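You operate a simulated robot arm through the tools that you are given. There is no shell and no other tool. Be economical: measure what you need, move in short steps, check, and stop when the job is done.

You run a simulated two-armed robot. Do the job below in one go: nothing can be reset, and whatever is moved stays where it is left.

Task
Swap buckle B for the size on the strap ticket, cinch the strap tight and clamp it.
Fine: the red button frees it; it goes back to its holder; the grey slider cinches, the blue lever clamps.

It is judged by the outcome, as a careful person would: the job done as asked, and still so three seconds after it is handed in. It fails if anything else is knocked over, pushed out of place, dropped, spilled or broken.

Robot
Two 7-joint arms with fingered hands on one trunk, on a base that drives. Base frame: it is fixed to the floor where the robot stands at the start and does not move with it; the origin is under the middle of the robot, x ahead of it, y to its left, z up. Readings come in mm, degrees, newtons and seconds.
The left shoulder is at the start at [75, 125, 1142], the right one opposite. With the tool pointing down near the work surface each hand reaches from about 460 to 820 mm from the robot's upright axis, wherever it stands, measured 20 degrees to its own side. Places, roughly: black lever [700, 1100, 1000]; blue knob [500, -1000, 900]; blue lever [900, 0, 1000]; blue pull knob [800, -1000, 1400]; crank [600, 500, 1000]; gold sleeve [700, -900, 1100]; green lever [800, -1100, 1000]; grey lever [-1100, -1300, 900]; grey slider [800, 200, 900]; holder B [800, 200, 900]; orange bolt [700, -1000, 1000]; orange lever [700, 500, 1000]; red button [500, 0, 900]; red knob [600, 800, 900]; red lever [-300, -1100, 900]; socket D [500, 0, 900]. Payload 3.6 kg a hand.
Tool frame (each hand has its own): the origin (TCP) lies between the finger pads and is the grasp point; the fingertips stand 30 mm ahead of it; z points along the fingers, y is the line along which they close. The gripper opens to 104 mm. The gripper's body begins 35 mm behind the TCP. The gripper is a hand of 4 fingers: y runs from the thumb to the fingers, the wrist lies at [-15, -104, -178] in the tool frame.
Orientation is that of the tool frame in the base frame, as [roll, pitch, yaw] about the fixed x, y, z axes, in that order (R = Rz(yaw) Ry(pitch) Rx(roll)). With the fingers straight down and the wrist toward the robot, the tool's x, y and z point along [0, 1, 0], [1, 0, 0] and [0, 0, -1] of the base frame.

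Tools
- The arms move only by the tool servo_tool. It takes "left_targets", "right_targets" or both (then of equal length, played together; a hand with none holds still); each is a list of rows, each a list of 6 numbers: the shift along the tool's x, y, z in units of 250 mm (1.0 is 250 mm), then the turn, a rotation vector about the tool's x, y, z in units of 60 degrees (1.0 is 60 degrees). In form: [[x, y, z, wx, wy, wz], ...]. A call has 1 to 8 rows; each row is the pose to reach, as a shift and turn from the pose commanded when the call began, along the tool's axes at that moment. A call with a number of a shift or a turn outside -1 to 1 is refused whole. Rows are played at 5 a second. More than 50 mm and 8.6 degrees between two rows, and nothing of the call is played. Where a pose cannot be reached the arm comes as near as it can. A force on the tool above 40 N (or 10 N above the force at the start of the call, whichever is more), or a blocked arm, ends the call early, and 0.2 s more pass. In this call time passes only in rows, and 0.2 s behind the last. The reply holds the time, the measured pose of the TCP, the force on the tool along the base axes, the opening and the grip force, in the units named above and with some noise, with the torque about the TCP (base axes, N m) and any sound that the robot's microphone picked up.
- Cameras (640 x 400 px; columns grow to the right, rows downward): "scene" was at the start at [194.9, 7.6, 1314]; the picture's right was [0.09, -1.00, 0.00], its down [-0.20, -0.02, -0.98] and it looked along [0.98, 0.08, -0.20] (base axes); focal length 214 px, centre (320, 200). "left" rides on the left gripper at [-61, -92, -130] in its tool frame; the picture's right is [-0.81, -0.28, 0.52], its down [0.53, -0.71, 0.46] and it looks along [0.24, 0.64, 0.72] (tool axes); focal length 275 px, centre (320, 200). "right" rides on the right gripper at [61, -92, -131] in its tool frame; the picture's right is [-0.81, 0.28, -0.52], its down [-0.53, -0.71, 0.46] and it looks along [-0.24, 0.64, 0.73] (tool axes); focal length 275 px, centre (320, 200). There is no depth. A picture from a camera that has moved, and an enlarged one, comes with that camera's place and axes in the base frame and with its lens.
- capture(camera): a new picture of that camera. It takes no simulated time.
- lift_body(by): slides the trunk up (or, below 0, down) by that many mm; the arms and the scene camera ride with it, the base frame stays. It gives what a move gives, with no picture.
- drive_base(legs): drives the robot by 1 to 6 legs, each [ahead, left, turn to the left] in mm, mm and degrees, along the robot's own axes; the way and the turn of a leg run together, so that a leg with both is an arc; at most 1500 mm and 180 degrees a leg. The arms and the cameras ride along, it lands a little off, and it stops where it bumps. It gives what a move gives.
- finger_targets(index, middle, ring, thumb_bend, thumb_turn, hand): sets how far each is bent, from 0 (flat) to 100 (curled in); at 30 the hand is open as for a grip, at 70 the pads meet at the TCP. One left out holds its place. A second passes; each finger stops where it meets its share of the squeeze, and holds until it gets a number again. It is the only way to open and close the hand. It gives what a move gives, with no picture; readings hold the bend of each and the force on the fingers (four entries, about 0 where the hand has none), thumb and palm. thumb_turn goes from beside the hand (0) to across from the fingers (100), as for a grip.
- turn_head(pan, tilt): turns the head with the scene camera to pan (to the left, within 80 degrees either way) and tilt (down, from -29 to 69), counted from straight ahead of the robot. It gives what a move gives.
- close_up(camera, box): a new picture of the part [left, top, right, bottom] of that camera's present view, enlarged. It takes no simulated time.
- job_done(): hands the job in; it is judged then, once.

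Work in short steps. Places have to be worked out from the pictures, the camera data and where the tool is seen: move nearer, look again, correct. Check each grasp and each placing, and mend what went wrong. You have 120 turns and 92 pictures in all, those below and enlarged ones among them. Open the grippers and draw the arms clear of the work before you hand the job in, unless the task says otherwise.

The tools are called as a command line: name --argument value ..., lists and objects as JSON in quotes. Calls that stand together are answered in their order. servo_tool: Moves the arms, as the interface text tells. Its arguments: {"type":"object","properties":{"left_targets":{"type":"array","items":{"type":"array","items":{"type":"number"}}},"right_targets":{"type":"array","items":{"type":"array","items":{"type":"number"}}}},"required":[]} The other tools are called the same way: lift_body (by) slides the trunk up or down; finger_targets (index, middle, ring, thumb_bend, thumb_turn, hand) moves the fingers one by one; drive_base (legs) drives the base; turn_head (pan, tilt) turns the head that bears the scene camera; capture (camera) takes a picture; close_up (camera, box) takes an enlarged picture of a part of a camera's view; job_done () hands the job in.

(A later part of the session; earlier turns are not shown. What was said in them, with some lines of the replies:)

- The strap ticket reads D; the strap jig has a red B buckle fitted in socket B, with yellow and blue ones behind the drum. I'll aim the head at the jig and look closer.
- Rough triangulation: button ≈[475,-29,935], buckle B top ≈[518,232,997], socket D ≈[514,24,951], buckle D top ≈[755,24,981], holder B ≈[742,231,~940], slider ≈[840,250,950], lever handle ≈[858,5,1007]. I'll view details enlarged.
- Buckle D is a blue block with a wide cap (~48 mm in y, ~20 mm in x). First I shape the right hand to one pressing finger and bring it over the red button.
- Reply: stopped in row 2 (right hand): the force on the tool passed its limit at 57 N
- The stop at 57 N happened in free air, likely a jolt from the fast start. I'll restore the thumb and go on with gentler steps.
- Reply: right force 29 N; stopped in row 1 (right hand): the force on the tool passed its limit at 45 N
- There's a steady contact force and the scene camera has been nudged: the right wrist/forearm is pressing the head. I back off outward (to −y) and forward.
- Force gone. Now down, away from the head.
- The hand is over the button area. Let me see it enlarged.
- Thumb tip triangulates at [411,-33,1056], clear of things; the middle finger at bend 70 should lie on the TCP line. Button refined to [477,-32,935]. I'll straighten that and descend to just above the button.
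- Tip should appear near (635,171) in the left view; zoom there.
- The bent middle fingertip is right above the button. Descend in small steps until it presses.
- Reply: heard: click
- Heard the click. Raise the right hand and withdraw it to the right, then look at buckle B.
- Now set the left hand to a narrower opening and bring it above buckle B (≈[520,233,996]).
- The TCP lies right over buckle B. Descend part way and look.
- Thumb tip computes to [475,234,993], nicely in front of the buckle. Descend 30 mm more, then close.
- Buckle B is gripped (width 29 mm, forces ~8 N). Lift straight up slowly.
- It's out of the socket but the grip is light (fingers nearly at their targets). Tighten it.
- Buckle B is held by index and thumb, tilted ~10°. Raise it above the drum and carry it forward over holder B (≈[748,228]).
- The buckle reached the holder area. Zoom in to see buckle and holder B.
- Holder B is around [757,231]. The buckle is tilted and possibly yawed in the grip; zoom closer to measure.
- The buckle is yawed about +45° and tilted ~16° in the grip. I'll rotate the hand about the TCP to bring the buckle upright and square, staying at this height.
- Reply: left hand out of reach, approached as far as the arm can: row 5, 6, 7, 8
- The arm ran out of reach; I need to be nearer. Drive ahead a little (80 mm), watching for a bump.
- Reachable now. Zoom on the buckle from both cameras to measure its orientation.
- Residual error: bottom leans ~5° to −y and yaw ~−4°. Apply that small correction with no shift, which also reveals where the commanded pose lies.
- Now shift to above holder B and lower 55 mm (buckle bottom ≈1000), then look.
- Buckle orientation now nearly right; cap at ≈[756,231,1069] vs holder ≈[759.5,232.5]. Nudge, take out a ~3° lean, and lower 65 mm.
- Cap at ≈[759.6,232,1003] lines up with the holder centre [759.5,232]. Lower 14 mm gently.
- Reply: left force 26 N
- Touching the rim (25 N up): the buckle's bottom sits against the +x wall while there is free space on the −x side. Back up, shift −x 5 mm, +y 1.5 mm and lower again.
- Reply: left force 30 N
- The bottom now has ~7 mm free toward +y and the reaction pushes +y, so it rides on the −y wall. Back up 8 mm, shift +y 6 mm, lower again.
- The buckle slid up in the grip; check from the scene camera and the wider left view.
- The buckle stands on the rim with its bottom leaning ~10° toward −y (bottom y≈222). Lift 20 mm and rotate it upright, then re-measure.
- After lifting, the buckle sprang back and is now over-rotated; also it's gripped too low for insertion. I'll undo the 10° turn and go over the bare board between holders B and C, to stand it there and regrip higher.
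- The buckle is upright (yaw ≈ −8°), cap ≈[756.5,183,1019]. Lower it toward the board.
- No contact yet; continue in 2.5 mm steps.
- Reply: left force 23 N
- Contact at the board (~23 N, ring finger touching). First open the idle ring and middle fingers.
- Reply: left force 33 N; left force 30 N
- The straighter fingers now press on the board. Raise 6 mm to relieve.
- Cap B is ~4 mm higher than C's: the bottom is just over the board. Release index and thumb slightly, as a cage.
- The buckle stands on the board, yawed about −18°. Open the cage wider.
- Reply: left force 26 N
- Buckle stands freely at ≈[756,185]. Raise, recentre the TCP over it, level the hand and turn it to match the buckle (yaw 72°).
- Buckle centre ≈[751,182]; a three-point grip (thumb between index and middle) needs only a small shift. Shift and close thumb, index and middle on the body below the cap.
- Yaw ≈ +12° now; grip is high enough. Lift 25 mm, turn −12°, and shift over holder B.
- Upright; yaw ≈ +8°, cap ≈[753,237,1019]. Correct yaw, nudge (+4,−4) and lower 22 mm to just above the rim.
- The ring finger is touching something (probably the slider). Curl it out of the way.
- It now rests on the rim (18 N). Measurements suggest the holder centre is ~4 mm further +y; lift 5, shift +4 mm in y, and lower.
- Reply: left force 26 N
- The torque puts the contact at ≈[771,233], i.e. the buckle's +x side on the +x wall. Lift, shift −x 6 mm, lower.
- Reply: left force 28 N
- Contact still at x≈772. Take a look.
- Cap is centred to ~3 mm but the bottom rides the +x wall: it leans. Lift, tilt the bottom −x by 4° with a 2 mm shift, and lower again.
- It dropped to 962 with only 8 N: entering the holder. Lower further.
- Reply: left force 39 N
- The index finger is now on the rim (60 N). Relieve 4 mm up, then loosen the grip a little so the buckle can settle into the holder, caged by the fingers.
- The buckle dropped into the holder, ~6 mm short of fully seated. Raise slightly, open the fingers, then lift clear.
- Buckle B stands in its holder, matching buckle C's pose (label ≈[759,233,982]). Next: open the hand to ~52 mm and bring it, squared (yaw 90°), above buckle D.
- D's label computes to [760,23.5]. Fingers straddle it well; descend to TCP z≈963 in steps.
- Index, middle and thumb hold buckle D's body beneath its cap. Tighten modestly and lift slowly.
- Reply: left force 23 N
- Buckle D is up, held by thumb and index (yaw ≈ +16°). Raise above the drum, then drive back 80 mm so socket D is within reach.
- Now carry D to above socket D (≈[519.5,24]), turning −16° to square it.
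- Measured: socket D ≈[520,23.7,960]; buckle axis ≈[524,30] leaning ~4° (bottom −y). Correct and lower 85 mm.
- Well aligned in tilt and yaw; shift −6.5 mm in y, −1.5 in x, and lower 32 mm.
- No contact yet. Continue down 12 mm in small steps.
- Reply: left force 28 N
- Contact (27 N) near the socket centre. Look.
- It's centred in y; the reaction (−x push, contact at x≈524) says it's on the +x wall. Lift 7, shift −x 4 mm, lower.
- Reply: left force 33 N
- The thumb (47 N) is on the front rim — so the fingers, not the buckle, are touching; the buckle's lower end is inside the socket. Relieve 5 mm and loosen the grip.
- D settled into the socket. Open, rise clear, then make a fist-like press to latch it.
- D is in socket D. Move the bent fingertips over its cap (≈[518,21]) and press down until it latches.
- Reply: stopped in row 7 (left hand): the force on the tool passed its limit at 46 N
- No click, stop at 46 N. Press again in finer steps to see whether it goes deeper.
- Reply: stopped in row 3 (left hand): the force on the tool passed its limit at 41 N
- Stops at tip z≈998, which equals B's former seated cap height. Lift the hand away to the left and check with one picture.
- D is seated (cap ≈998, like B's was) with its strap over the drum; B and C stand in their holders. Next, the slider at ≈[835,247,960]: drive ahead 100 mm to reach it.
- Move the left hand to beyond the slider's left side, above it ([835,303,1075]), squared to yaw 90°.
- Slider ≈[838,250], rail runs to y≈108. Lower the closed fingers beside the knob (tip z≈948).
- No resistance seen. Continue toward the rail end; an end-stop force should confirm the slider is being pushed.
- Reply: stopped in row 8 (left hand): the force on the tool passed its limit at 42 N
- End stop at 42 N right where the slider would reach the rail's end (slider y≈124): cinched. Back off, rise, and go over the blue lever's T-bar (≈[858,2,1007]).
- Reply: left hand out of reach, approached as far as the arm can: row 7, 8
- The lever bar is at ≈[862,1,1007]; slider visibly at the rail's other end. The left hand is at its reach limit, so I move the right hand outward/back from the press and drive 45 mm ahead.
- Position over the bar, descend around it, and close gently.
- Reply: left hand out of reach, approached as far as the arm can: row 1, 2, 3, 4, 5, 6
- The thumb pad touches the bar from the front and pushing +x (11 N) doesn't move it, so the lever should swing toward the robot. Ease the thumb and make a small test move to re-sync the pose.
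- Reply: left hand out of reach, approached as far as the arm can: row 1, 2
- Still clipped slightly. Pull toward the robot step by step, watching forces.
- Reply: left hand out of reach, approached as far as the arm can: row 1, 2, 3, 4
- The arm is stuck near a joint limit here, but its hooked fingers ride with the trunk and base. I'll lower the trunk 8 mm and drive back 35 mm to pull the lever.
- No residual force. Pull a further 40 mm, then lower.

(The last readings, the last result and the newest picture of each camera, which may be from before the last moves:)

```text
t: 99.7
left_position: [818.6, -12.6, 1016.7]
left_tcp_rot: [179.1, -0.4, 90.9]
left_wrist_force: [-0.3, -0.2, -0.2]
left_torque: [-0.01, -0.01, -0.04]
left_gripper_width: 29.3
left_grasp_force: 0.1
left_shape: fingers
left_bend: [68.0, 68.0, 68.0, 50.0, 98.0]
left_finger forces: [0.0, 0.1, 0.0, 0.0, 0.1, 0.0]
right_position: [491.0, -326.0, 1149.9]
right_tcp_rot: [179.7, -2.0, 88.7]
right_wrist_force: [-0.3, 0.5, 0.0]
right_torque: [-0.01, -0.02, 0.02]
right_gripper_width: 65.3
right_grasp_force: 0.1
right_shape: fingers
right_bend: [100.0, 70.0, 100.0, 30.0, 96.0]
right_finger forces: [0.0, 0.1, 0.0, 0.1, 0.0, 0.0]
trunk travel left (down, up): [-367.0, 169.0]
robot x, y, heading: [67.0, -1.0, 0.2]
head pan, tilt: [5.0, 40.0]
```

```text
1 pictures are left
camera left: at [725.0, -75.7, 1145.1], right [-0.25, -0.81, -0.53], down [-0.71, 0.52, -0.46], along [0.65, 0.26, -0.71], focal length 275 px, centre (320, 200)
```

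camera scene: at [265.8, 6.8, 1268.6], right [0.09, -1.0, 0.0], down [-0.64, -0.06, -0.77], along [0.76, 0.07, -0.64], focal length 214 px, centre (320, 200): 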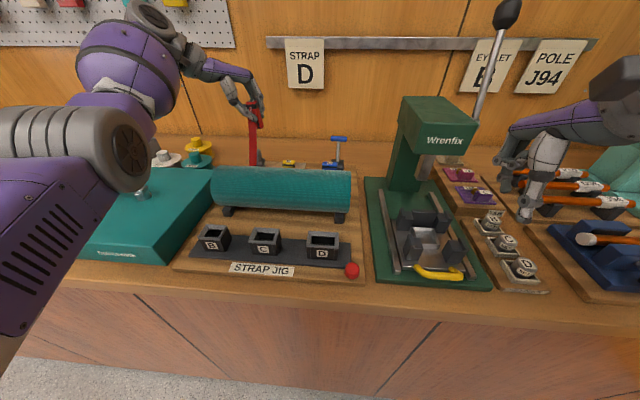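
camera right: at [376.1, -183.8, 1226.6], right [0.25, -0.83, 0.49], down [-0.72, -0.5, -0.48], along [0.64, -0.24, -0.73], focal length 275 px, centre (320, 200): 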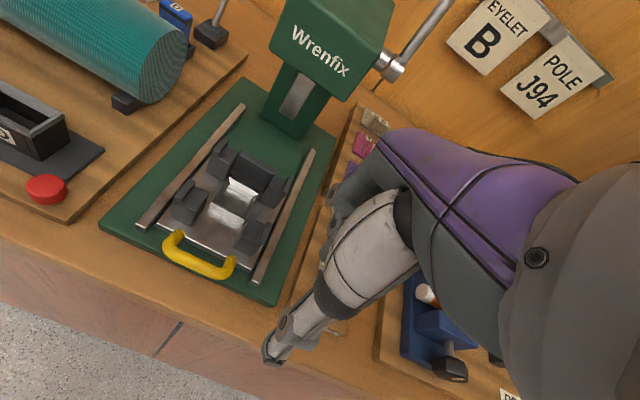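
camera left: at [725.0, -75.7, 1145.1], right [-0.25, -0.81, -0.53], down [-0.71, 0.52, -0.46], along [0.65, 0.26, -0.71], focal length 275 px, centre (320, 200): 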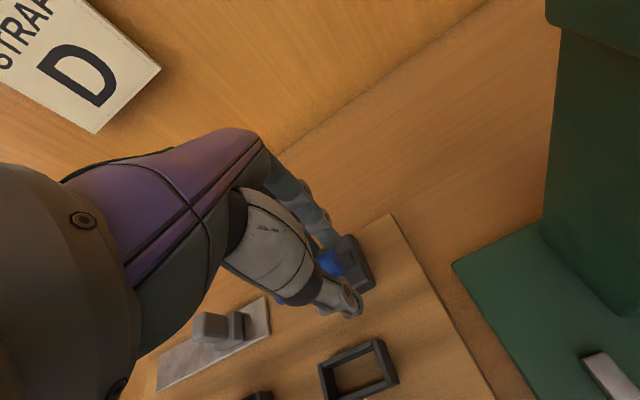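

The bar is hooked and the lever has swung to about −26°. Follow the arc: lower 14 mm and pull 20 mm more.

lift_body --by -12

drive_base --legs '[[-20, 0, 0]]'

lift_body --by -14

```text
t: 100.3
left_position: [819.8, -13.4, 1005.4]
left_tcp_rot: [179.1, -0.4, 90.9]
left_wrist_force: [0.2, -0.1, -0.1]
left_torque: [0.0, 0.02, -0.02]
left_gripper_width: 29.3
left_grasp_force: 0.0
left_shape: fingers
left_bend: [68.0, 68.0, 68.0, 50.0, 98.0]
left_finger forces: [0.0, 0.0, 0.1, 0.0, 0.0, 0.0]
right_position: [491.4, -325.6, 1138.8]
right_tcp_rot: [179.7, -1.9, 88.8]
right_wrist_force: [-0.6, -0.4, 0.1]
right_torque: [-0.01, -0.04, 0.0]
right_gripper_width: 65.4
right_grasp_force: 0.1
right_shape: fingers
right_bend: [100.0, 70.0, 100.0, 30.0, 96.0]
right_finger forces: [0.0, 0.1, 0.1, 0.0, 0.0, 0.0]
trunk travel left (down, up): [-355.0, 181.0]
robot x, y, heading: [71.0, -1.0, 0.4]
head pan, tilt: [5.0, 40.0]
```

```text
t: 101.0
left_position: [801.3, -13.2, 1006.8]
left_tcp_rot: [179.0, -0.4, 90.9]
left_wrist_force: [17.2, -3.1, 7.7]
left_torque: [-0.05, -0.59, -0.29]
left_gripper_width: 33.4
left_grasp_force: 9.5
left_shape: fingers
left_bend: [65.0, 58.0, 66.0, 50.0, 98.0]
left_finger forces: [3.8, 13.0, 2.8, 0.0, 0.0, 0.0]
right_position: [473.2, -325.2, 1137.9]
right_tcp_rot: [179.9, -1.9, 88.7]
right_wrist_force: [-1.5, -0.1, -0.2]
right_torque: [0.01, 0.0, 0.05]
right_gripper_width: 65.6
right_grasp_force: 0.1
right_shape: fingers
right_bend: [100.0, 70.0, 100.0, 30.0, 96.0]
right_finger forces: [0.0, 0.0, 0.1, 0.0, 0.1, 0.0]
trunk travel left (down, up): [-355.0, 181.0]
robot x, y, heading: [48.0, -1.3, 0.4]
head pan, tilt: [5.0, 40.0]
```

```text
t: 101.7
left_position: [802.1, -15.9, 992.1]
left_tcp_rot: [179.1, -0.4, 90.8]
left_wrist_force: [5.4, -7.3, 3.2]
left_torque: [-0.13, -0.21, -0.28]
left_gripper_width: 29.3
left_grasp_force: 8.6
left_shape: fingers
left_bend: [68.0, 62.0, 68.0, 50.0, 98.0]
left_finger forces: [0.0, 12.3, 4.8, 0.0, 0.0, 0.0]
right_position: [472.3, -325.0, 1122.8]
right_tcp_rot: [179.8, -2.0, 88.7]
right_wrist_force: [0.5, 0.7, -0.4]
right_torque: [-0.03, -0.01, -0.02]
right_gripper_width: 65.4
right_grasp_force: 0.0
right_shape: fingers
right_bend: [100.0, 70.0, 100.0, 30.0, 96.0]
right_finger forces: [0.0, 0.0, 0.1, 0.1, 0.0, 0.0]
trunk travel left (down, up): [-341.0, 195.0]
robot x, y, heading: [50.3, -2.5, -0.1]
head pan, tilt: [5.0, 40.0]
```

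Resistance of 17 N appeared, then fell after lowering. Pull a bit more to tell an end stop from the arc.

drive_base --legs '[[-12, 0, 0]]'

```text
t: 102.4
left_position: [792.3, -16.3, 992.2]
left_tcp_rot: [179.0, -0.4, 90.9]
left_wrist_force: [21.3, -12.1, 1.6]
left_torque: [-0.19, -0.13, -0.42]
left_gripper_width: 38.3
left_grasp_force: 13.1
left_shape: fingers
left_bend: [60.0, 62.0, 66.0, 50.0, 98.0]
left_finger forces: [10.9, 12.4, 3.7, 0.1, 0.0, 0.1]
right_position: [462.5, -326.8, 1123.2]
right_tcp_rot: [179.9, -1.9, 88.7]
right_wrist_force: [0.6, 0.7, 0.1]
right_torque: [-0.01, -0.01, 0.0]
right_gripper_width: 65.5
right_grasp_force: 0.1
right_shape: fingers
right_bend: [100.0, 70.0, 100.0, 30.0, 96.0]
right_finger forces: [0.1, 0.1, 0.0, 0.1, 0.1, 0.0]
trunk travel left (down, up): [-341.0, 195.0]
robot x, y, heading: [38.4, 1.2, 0.3]
head pan, tilt: [5.0, 40.0]
```

Force builds to 21 N without further travel — end stop. One last firm 8 mm tug, then unload forward.

drive_base --legs '[[-8, 0, 0]]'

drive_base --legs '[[35, 0, 0]]'

```text
t: 103.3
left_position: [790.8, -16.4, 991.5]
left_tcp_rot: [178.1, -0.1, 90.7]
left_wrist_force: [24.9, -4.6, -9.2]
left_torque: [-0.18, 0.17, -0.31]
left_gripper_width: 42.4
left_grasp_force: 14.5
left_shape: fingers
left_bend: [56.0, 62.0, 63.0, 50.0, 98.0]
left_finger forces: [13.4, 8.6, 7.6, 0.0, 0.0, 0.0]
right_position: [458.2, -327.3, 1121.6]
right_tcp_rot: [180.0, -1.9, 88.6]
right_wrist_force: [-0.5, 0.3, 0.3]
right_torque: [0.0, 0.02, 0.0]
right_gripper_width: 65.4
right_grasp_force: 0.0
right_shape: fingers
right_bend: [100.0, 70.0, 100.0, 30.0, 96.0]
right_finger forces: [0.0, 0.0, 0.0, 0.1, 0.0, 0.1]
trunk travel left (down, up): [-341.0, 195.0]
robot x, y, heading: [28.4, -3.3, 0.3]
head pan, tilt: [5.0, 40.0]
stopped in leg 1: the force on the tool passed its limit at 43 N (the readings are from after the stop); the commanded pose is now the measured one
```

```text
t: 104.2
left_position: [821.2, -17.4, 994.4]
left_tcp_rot: [178.1, -0.2, 90.8]
left_wrist_force: [-4.1, 0.4, 0.0]
left_torque: [0.01, 0.26, 0.21]
left_gripper_width: 32.7
left_grasp_force: 14.6
left_shape: fingers
left_bend: [65.0, 70.0, 71.0, 50.0, 98.0]
left_finger forces: [4.8, 9.1, 15.5, 0.0, 0.0, 0.0]
right_position: [486.8, -326.7, 1124.4]
right_tcp_rot: [179.7, -1.9, 88.6]
right_wrist_force: [0.0, -0.3, -0.3]
right_torque: [0.04, 0.03, 0.04]
right_gripper_width: 65.6
right_grasp_force: 0.1
right_shape: fingers
right_bend: [100.0, 70.0, 100.0, 30.0, 96.0]
right_finger forces: [0.1, 0.1, 0.0, 0.0, 0.0, 0.0]
trunk travel left (down, up): [-341.0, 195.0]
robot x, y, heading: [65.3, 1.3, 0.0]
head pan, tilt: [5.0, 40.0]
```

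The fingers slipped past the bar at 43 N and may have nudged the lever back. Redo with a deeper hook: back off, raise, go beyond the bar, lower further.

drive_base --legs '[[-18, 0, 0]]'

lift_body --by 62

finger_targets --hand "left" --index 70 --middle 70 --ring 70 --thumb_bend 28

drive_base --legs '[[72, 0, 0]]'

```text
t: 105.0
left_position: [803.2, -17.4, 994.2]
left_tcp_rot: [178.3, -0.2, 90.7]
left_wrist_force: [1.4, -0.1, -10.1]
left_torque: [-0.15, 0.2, 0.05]
left_gripper_width: 32.3
left_grasp_force: 10.3
left_shape: fingers
left_bend: [65.0, 67.0, 69.0, 50.0, 98.0]
left_finger forces: [4.2, 7.0, 8.6, 0.0, 0.0, 0.0]
right_position: [469.0, -326.5, 1124.1]
right_tcp_rot: [179.7, -1.9, 88.6]
right_wrist_force: [-1.4, 0.6, 0.4]
right_torque: [-0.06, 0.03, 0.03]
right_gripper_width: 65.6
right_grasp_force: 0.1
right_shape: fingers
right_bend: [100.0, 70.0, 100.0, 30.0, 96.0]
right_finger forces: [0.0, 0.0, 0.1, 0.0, 0.0, 0.0]
trunk travel left (down, up): [-341.0, 195.0]
robot x, y, heading: [45.7, 0.2, 0.1]
head pan, tilt: [5.0, 40.0]
```

```text
t: 105.6
left_position: [798.5, -16.5, 1010.2]
left_tcp_rot: [179.8, -0.3, 90.8]
left_wrist_force: [8.5, -2.7, -20.9]
left_torque: [-0.4, 0.21, -0.07]
left_gripper_width: 37.1
left_grasp_force: 16.1
left_shape: fingers
left_bend: [62.0, 67.0, 63.0, 50.0, 98.0]
left_finger forces: [7.1, 12.3, 12.6, 0.1, 0.0, 0.0]
right_position: [468.9, -327.4, 1153.9]
right_tcp_rot: [179.5, -2.0, 88.6]
right_wrist_force: [-1.0, -0.4, -1.0]
right_torque: [-0.02, -0.01, -0.01]
right_gripper_width: 65.6
right_grasp_force: 0.1
right_shape: fingers
right_bend: [100.0, 70.0, 100.0, 30.0, 96.0]
right_finger forces: [0.0, 0.0, 0.0, 0.1, 0.0, 0.0]
trunk travel left (down, up): [-368.0, 168.0]
robot x, y, heading: [47.5, 1.4, 0.2]
head pan, tilt: [5.0, 40.0]
stopped: the force on the tool passed its limit at 45 N (the readings are from after the stop); the commanded pose is now the measured one
```

```text
t: 106.6
left_position: [799.7, -15.7, 1010.2]
left_tcp_rot: [179.5, -0.1, 90.8]
left_wrist_force: [8.1, -3.7, -27.1]
left_torque: [-0.43, 0.28, -0.1]
left_gripper_width: 62.4
left_grasp_force: 17.6
left_shape: fingers
left_bend: [63.0, 68.0, 64.0, 28.0, 98.0]
left_finger forces: [7.6, 14.1, 13.3, 0.0, 0.1, 0.0]
right_position: [472.0, -328.2, 1152.8]
right_tcp_rot: [179.6, -2.0, 88.6]
right_wrist_force: [-0.8, -1.0, 0.3]
right_torque: [0.0, -0.01, 0.02]
right_gripper_width: 65.7
right_grasp_force: 0.2
right_shape: fingers
right_bend: [100.0, 70.0, 100.0, 30.0, 96.0]
right_finger forces: [0.0, 0.0, 0.0, 0.0, 0.0, 0.0]
trunk travel left (down, up): [-368.0, 168.0]
robot x, y, heading: [51.6, -1.4, 0.1]
head pan, tilt: [5.0, 40.0]
```

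```text
t: 107.6
left_position: [869.9, -16.0, 1014.9]
left_tcp_rot: [179.1, -0.2, 90.8]
left_wrist_force: [-0.1, 0.2, -0.7]
left_torque: [0.02, 0.01, 0.01]
left_gripper_width: 53.8
left_grasp_force: 0.0
left_shape: fingers
left_bend: [70.0, 70.0, 70.0, 28.0, 98.0]
left_finger forces: [0.0, 0.0, 0.0, 0.1, 0.1, 0.0]
right_position: [540.7, -326.5, 1153.1]
right_tcp_rot: [179.4, -1.9, 88.7]
right_wrist_force: [-0.4, -0.6, -0.4]
right_torque: [-0.01, 0.02, -0.01]
right_gripper_width: 65.4
right_grasp_force: 0.0
right_shape: fingers
right_bend: [100.0, 70.0, 100.0, 30.0, 96.0]
right_finger forces: [0.1, 0.0, 0.1, 0.0, 0.0, 0.0]
trunk travel left (down, up): [-368.0, 168.0]
robot x, y, heading: [119.7, 3.5, 0.0]
head pan, tilt: [5.0, 40.0]
```

Fingers are again behind the bar with the thumb open in front. Lower 8 mm and pull back in stages, following the arc.

lift_body --by -8

drive_base --legs '[[-50, 0, 0]]'

drive_base --legs '[[-12, 0, 0]]'

```text
t: 108.2
left_position: [871.1, -15.4, 1007.9]
left_tcp_rot: [179.0, -0.2, 90.7]
left_wrist_force: [-0.4, 0.2, 0.2]
left_torque: [-0.01, 0.02, 0.0]
left_gripper_width: 53.6
left_grasp_force: 0.0
left_shape: fingers
left_bend: [70.0, 70.0, 70.0, 28.0, 98.0]
left_finger forces: [0.0, 0.0, 0.0, 0.0, 0.0, 0.0]
right_position: [540.8, -326.7, 1145.4]
right_tcp_rot: [179.4, -2.0, 88.6]
right_wrist_force: [-0.3, -0.3, 0.1]
right_torque: [0.0, -0.02, 0.0]
right_gripper_width: 65.5
right_grasp_force: 0.2
right_shape: fingers
right_bend: [100.0, 70.0, 100.0, 30.0, 96.0]
right_finger forces: [0.0, 0.0, 0.1, 0.0, 0.0, 0.0]
trunk travel left (down, up): [-360.0, 176.0]
robot x, y, heading: [120.7, 2.8, 0.1]
head pan, tilt: [5.0, 40.0]
```

```text
t: 109.1
left_position: [819.9, -15.7, 1008.6]
left_tcp_rot: [179.1, -0.2, 90.8]
left_wrist_force: [-0.1, 0.0, 0.2]
left_torque: [-0.03, -0.03, -0.02]
left_gripper_width: 53.7
left_grasp_force: 0.1
left_shape: fingers
left_bend: [70.0, 70.0, 70.0, 28.0, 98.0]
left_finger forces: [0.0, 0.0, 0.0, 0.1, 0.0, 0.1]
right_position: [489.6, -326.3, 1147.1]
right_tcp_rot: [179.3, -1.9, 88.6]
right_wrist_force: [-1.4, -0.3, -0.2]
right_torque: [-0.03, 0.0, -0.03]
right_gripper_width: 65.7
right_grasp_force: 0.0
right_shape: fingers
right_bend: [100.0, 70.0, 100.0, 30.0, 96.0]
right_finger forces: [0.0, 0.0, 0.1, 0.1, 0.1, 0.0]
trunk travel left (down, up): [-360.0, 176.0]
robot x, y, heading: [74.0, -1.4, -0.2]
head pan, tilt: [5.0, 40.0]
```

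```text
t: 109.8
left_position: [808.7, -17.0, 1007.7]
left_tcp_rot: [179.0, -0.3, 90.7]
left_wrist_force: [3.8, -1.0, -0.1]
left_torque: [0.01, -0.1, -0.07]
left_gripper_width: 53.8
left_grasp_force: 3.6
left_shape: fingers
left_bend: [70.0, 68.0, 67.0, 28.0, 98.0]
left_finger forces: [0.4, 3.4, 3.3, 0.0, 0.0, 0.0]
right_position: [479.3, -326.6, 1145.4]
right_tcp_rot: [179.5, -1.9, 88.6]
right_wrist_force: [0.6, 0.0, 0.1]
right_torque: [-0.01, -0.01, 0.0]
right_gripper_width: 65.7
right_grasp_force: 0.2
right_shape: fingers
right_bend: [100.0, 70.0, 100.0, 30.0, 96.0]
right_finger forces: [0.0, 0.0, 0.0, 0.0, 0.0, 0.0]
trunk travel left (down, up): [-360.0, 176.0]
robot x, y, heading: [57.0, -1.9, -0.2]
head pan, tilt: [5.0, 40.0]
```

Contact resumes at bar x≈800 — the lever stayed at its end position. Unhook: ahead 18 mm, raise the trunk 90 mm, then drive back.

drive_base --legs '[[18, 0, 0]]'

lift_body --by 90

drive_base --legs '[[-75, 0, 0]]'

```text
t: 110.6
left_position: [828.0, -16.7, 1008.2]
left_tcp_rot: [179.0, -0.2, 90.7]
left_wrist_force: [-0.1, -0.1, -1.1]
left_torque: [0.03, 0.01, -0.02]
left_gripper_width: 53.9
left_grasp_force: 0.0
left_shape: fingers
left_bend: [70.0, 70.0, 70.0, 28.0, 98.0]
left_finger forces: [0.1, 0.0, 0.0, 0.0, 0.0, 0.0]
right_position: [497.7, -326.5, 1145.9]
right_tcp_rot: [179.4, -1.9, 88.7]
right_wrist_force: [-0.7, -0.3, 0.0]
right_torque: [0.0, 0.0, 0.03]
right_gripper_width: 65.6
right_grasp_force: 0.1
right_shape: fingers
right_bend: [100.0, 70.0, 100.0, 30.0, 96.0]
right_finger forces: [0.0, 0.0, 0.0, 0.0, 0.1, 0.0]
trunk travel left (down, up): [-360.0, 176.0]
robot x, y, heading: [76.0, 2.3, -0.2]
head pan, tilt: [5.0, 40.0]
```

```text
t: 111.8
left_position: [817.8, -17.3, 1184.7]
left_tcp_rot: [171.9, -0.1, 90.7]
left_wrist_force: [0.9, 0.3, 0.3]
left_torque: [0.03, -0.02, 0.01]
left_gripper_width: 53.9
left_grasp_force: 0.0
left_shape: fingers
left_bend: [70.0, 70.0, 70.0, 28.0, 98.0]
left_finger forces: [0.1, 0.0, 0.0, 0.1, 0.0, 0.0]
right_position: [497.6, -326.6, 1236.3]
right_tcp_rot: [179.5, -1.9, 88.7]
right_wrist_force: [0.3, -0.3, 0.0]
right_torque: [-0.02, 0.0, -0.02]
right_gripper_width: 65.9
right_grasp_force: 0.0
right_shape: fingers
right_bend: [100.0, 70.0, 100.0, 30.0, 96.0]
right_finger forces: [0.0, 0.1, 0.0, 0.0, 0.0, 0.1]
trunk travel left (down, up): [-450.0, 86.0]
robot x, y, heading: [77.9, 4.3, -0.1]
head pan, tilt: [5.0, 40.0]
```

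```text
t: 112.9
left_position: [742.4, -13.7, 1187.5]
left_tcp_rot: [171.8, -0.1, 90.9]
left_wrist_force: [0.2, 0.7, -0.6]
left_torque: [0.0, 0.0, -0.01]
left_gripper_width: 53.7
left_grasp_force: 0.1
left_shape: fingers
left_bend: [70.0, 70.0, 70.0, 28.0, 98.0]
left_finger forces: [0.0, 0.0, 0.1, 0.1, 0.1, 0.1]
right_position: [422.9, -325.4, 1235.4]
right_tcp_rot: [179.3, -1.9, 88.7]
right_wrist_force: [-0.3, -0.9, 0.4]
right_torque: [0.0, -0.01, -0.01]
right_gripper_width: 65.6
right_grasp_force: 0.1
right_shape: fingers
right_bend: [100.0, 70.0, 100.0, 30.0, 96.0]
right_finger forces: [0.0, 0.0, 0.1, 0.0, 0.0, 0.0]
trunk travel left (down, up): [-450.0, 86.0]
robot x, y, heading: [2.9, 2.8, 0.2]
head pan, tilt: [5.0, 40.0]
```

Both hands clear. Open the hands and draw the left arm out to the left.

finger_targets --hand "left" --index 30 --middle 30 --ring 30 --thumb_bend 30

finger_targets --hand "right" --index 30 --middle 30 --ring 30

servo_tool --left_targets '[[0.06, -0.04, 0, 0, 0, 0], [0.16, -0.12, 0, 0, 0, 0], [0.27, -0.2, 0, 0, 0, 0], [0.38, -0.28, 0, 0, 0, 0], [0.5, -0.36, 0, 0, 0, 0], [0.62, -0.44, 0, 0, 0, 0], [0.74, -0.5, 0, 0, 0, 0], [0.86, -0.56, 0, 0, 0, 0]]'

```text
t: 113.9
left_position: [743.3, -15.1, 1185.4]
left_tcp_rot: [171.8, -0.1, 90.8]
left_wrist_force: [-0.3, 0.6, -0.1]
left_torque: [0.01, 0.01, -0.01]
left_gripper_width: 103.5
left_grasp_force: 0.2
left_shape: fingers
left_bend: [30.0, 30.0, 30.0, 30.0, 98.0]
left_finger forces: [0.1, 0.1, 0.0, 0.0, 0.0, 0.0]
right_position: [423.3, -326.7, 1237.3]
right_tcp_rot: [179.4, -1.9, 88.7]
right_wrist_force: [-0.9, 0.0, 0.0]
right_torque: [0.02, 0.0, -0.01]
right_gripper_width: 65.3
right_grasp_force: 0.0
right_shape: fingers
right_bend: [100.0, 70.0, 100.0, 30.0, 96.0]
right_finger forces: [0.0, 0.1, 0.0, 0.0, 0.0, 0.0]
trunk travel left (down, up): [-450.0, 86.0]
robot x, y, heading: [2.2, -2.6, 0.2]
head pan, tilt: [5.0, 40.0]
```

```text
t: 114.9
left_position: [742.7, -14.8, 1186.7]
left_tcp_rot: [171.9, -0.2, 90.9]
left_wrist_force: [0.3, 0.4, 0.1]
left_torque: [0.04, -0.01, -0.02]
left_gripper_width: 103.3
left_grasp_force: 0.2
left_shape: fingers
left_bend: [30.0, 30.0, 30.0, 30.0, 98.0]
left_finger forces: [0.0, 0.1, 0.0, 0.0, 0.1, 0.0]
right_position: [423.0, -327.4, 1236.0]
right_tcp_rot: [179.4, -1.9, 88.7]
right_wrist_force: [0.2, 0.1, -0.7]
right_torque: [-0.01, 0.02, -0.01]
right_gripper_width: 103.7
right_grasp_force: 0.1
right_shape: fingers
right_bend: [30.0, 30.0, 30.0, 30.0, 96.0]
right_finger forces: [0.0, 0.0, 0.1, 0.0, 0.1, 0.1]
trunk travel left (down, up): [-450.0, 86.0]
robot x, y, heading: [3.6, 0.1, 0.3]
head pan, tilt: [5.0, 40.0]
```

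```text
t: 116.7
left_position: [602.2, 199.5, 1167.2]
left_tcp_rot: [172.0, -0.1, 90.9]
left_wrist_force: [0.7, 0.4, 0.1]
left_torque: [-0.03, 0.0, -0.04]
left_gripper_width: 103.3
left_grasp_force: 0.0
left_shape: fingers
left_bend: [30.0, 30.0, 30.0, 30.0, 98.0]
left_finger forces: [0.1, 0.0, 0.0, 0.0, 0.1, 0.0]
right_position: [422.8, -326.1, 1236.5]
right_tcp_rot: [179.5, -1.8, 88.7]
right_wrist_force: [0.7, -0.3, -0.1]
right_torque: [-0.02, 0.0, 0.01]
right_gripper_width: 103.2
right_grasp_force: 0.2
right_shape: fingers
right_bend: [30.0, 30.0, 30.0, 30.0, 96.0]
right_finger forces: [0.0, 0.0, 0.0, 0.1, 0.1, 0.0]
trunk travel left (down, up): [-450.0, 86.0]
robot x, y, heading: [3.0, 3.6, 0.2]
head pan, tilt: [5.0, 40.0]
```

servo_tool --left_targets '[[0.08, -0.06, 0, 0, 0, 0], [0.2, -0.14, 0, 0, 0, 0], [0.34, -0.22, 0, 0, 0, 0], [0.46, -0.28, 0, 0, 0, 0]]'

close_up --camera "scene" --box '[225, 140, 375, 260]'

```text
t: 117.7
left_position: [531.5, 314.2, 1153.7]
left_tcp_rot: [171.9, -0.1, 90.8]
left_wrist_force: [0.2, -0.1, 0.1]
left_torque: [0.03, -0.01, 0.02]
left_gripper_width: 103.0
left_grasp_force: 0.1
left_shape: fingers
left_bend: [30.0, 30.0, 30.0, 30.0, 98.0]
left_finger forces: [0.0, 0.0, 0.1, 0.0, 0.0, 0.1]
right_position: [423.0, -325.4, 1235.5]
right_tcp_rot: [179.4, -1.8, 88.7]
right_wrist_force: [-0.4, -0.6, -0.4]
right_torque: [-0.02, 0.0, -0.01]
right_gripper_width: 103.0
right_grasp_force: 0.1
right_shape: fingers
right_bend: [30.0, 30.0, 30.0, 30.0, 96.0]
right_finger forces: [0.0, 0.1, 0.0, 0.1, 0.1, 0.0]
trunk travel left (down, up): [-450.0, 86.0]
robot x, y, heading: [6.3, -1.7, 0.2]
head pan, tilt: [5.0, 40.0]
```

```text
3.33 times, centred on (300, 200) of scene
camera zoom: at [162.2, 8.2, 1351.1], right [0.09, -1.0, 0.0], down [-0.64, -0.06, -0.77], along [0.76, 0.07, -0.64], focal length 715 px, centre (387, 200)
```

zoom: 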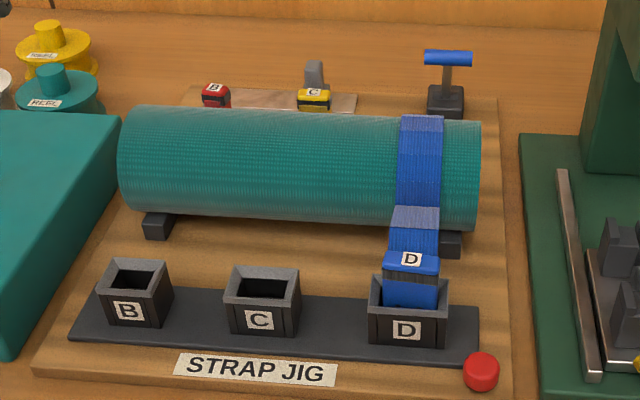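

The last picture shows B in its holder and D seated with its strap tight over the drum. The slider is at its stop and the lever has been pulled over. Both hands are open and clear, so I'm handing in the job.

job_done

```text
The job is handed in.
```

I handed the job in with buckle B back in its holder and buckle D in socket D, as the strap ticket says. The grey slider is pushed to its stop and the blue lever is swung over to its end.

Two points rest on indirect evidence:
- **Buckle D latch:** I heard no click. I judged it seated because it would go no deeper under a push of just over 40 N, at about the height B had sat.
- **Slider and lever:** I judged both fully home because they stopped under force, just over 40 N each; neither made an audible catch.
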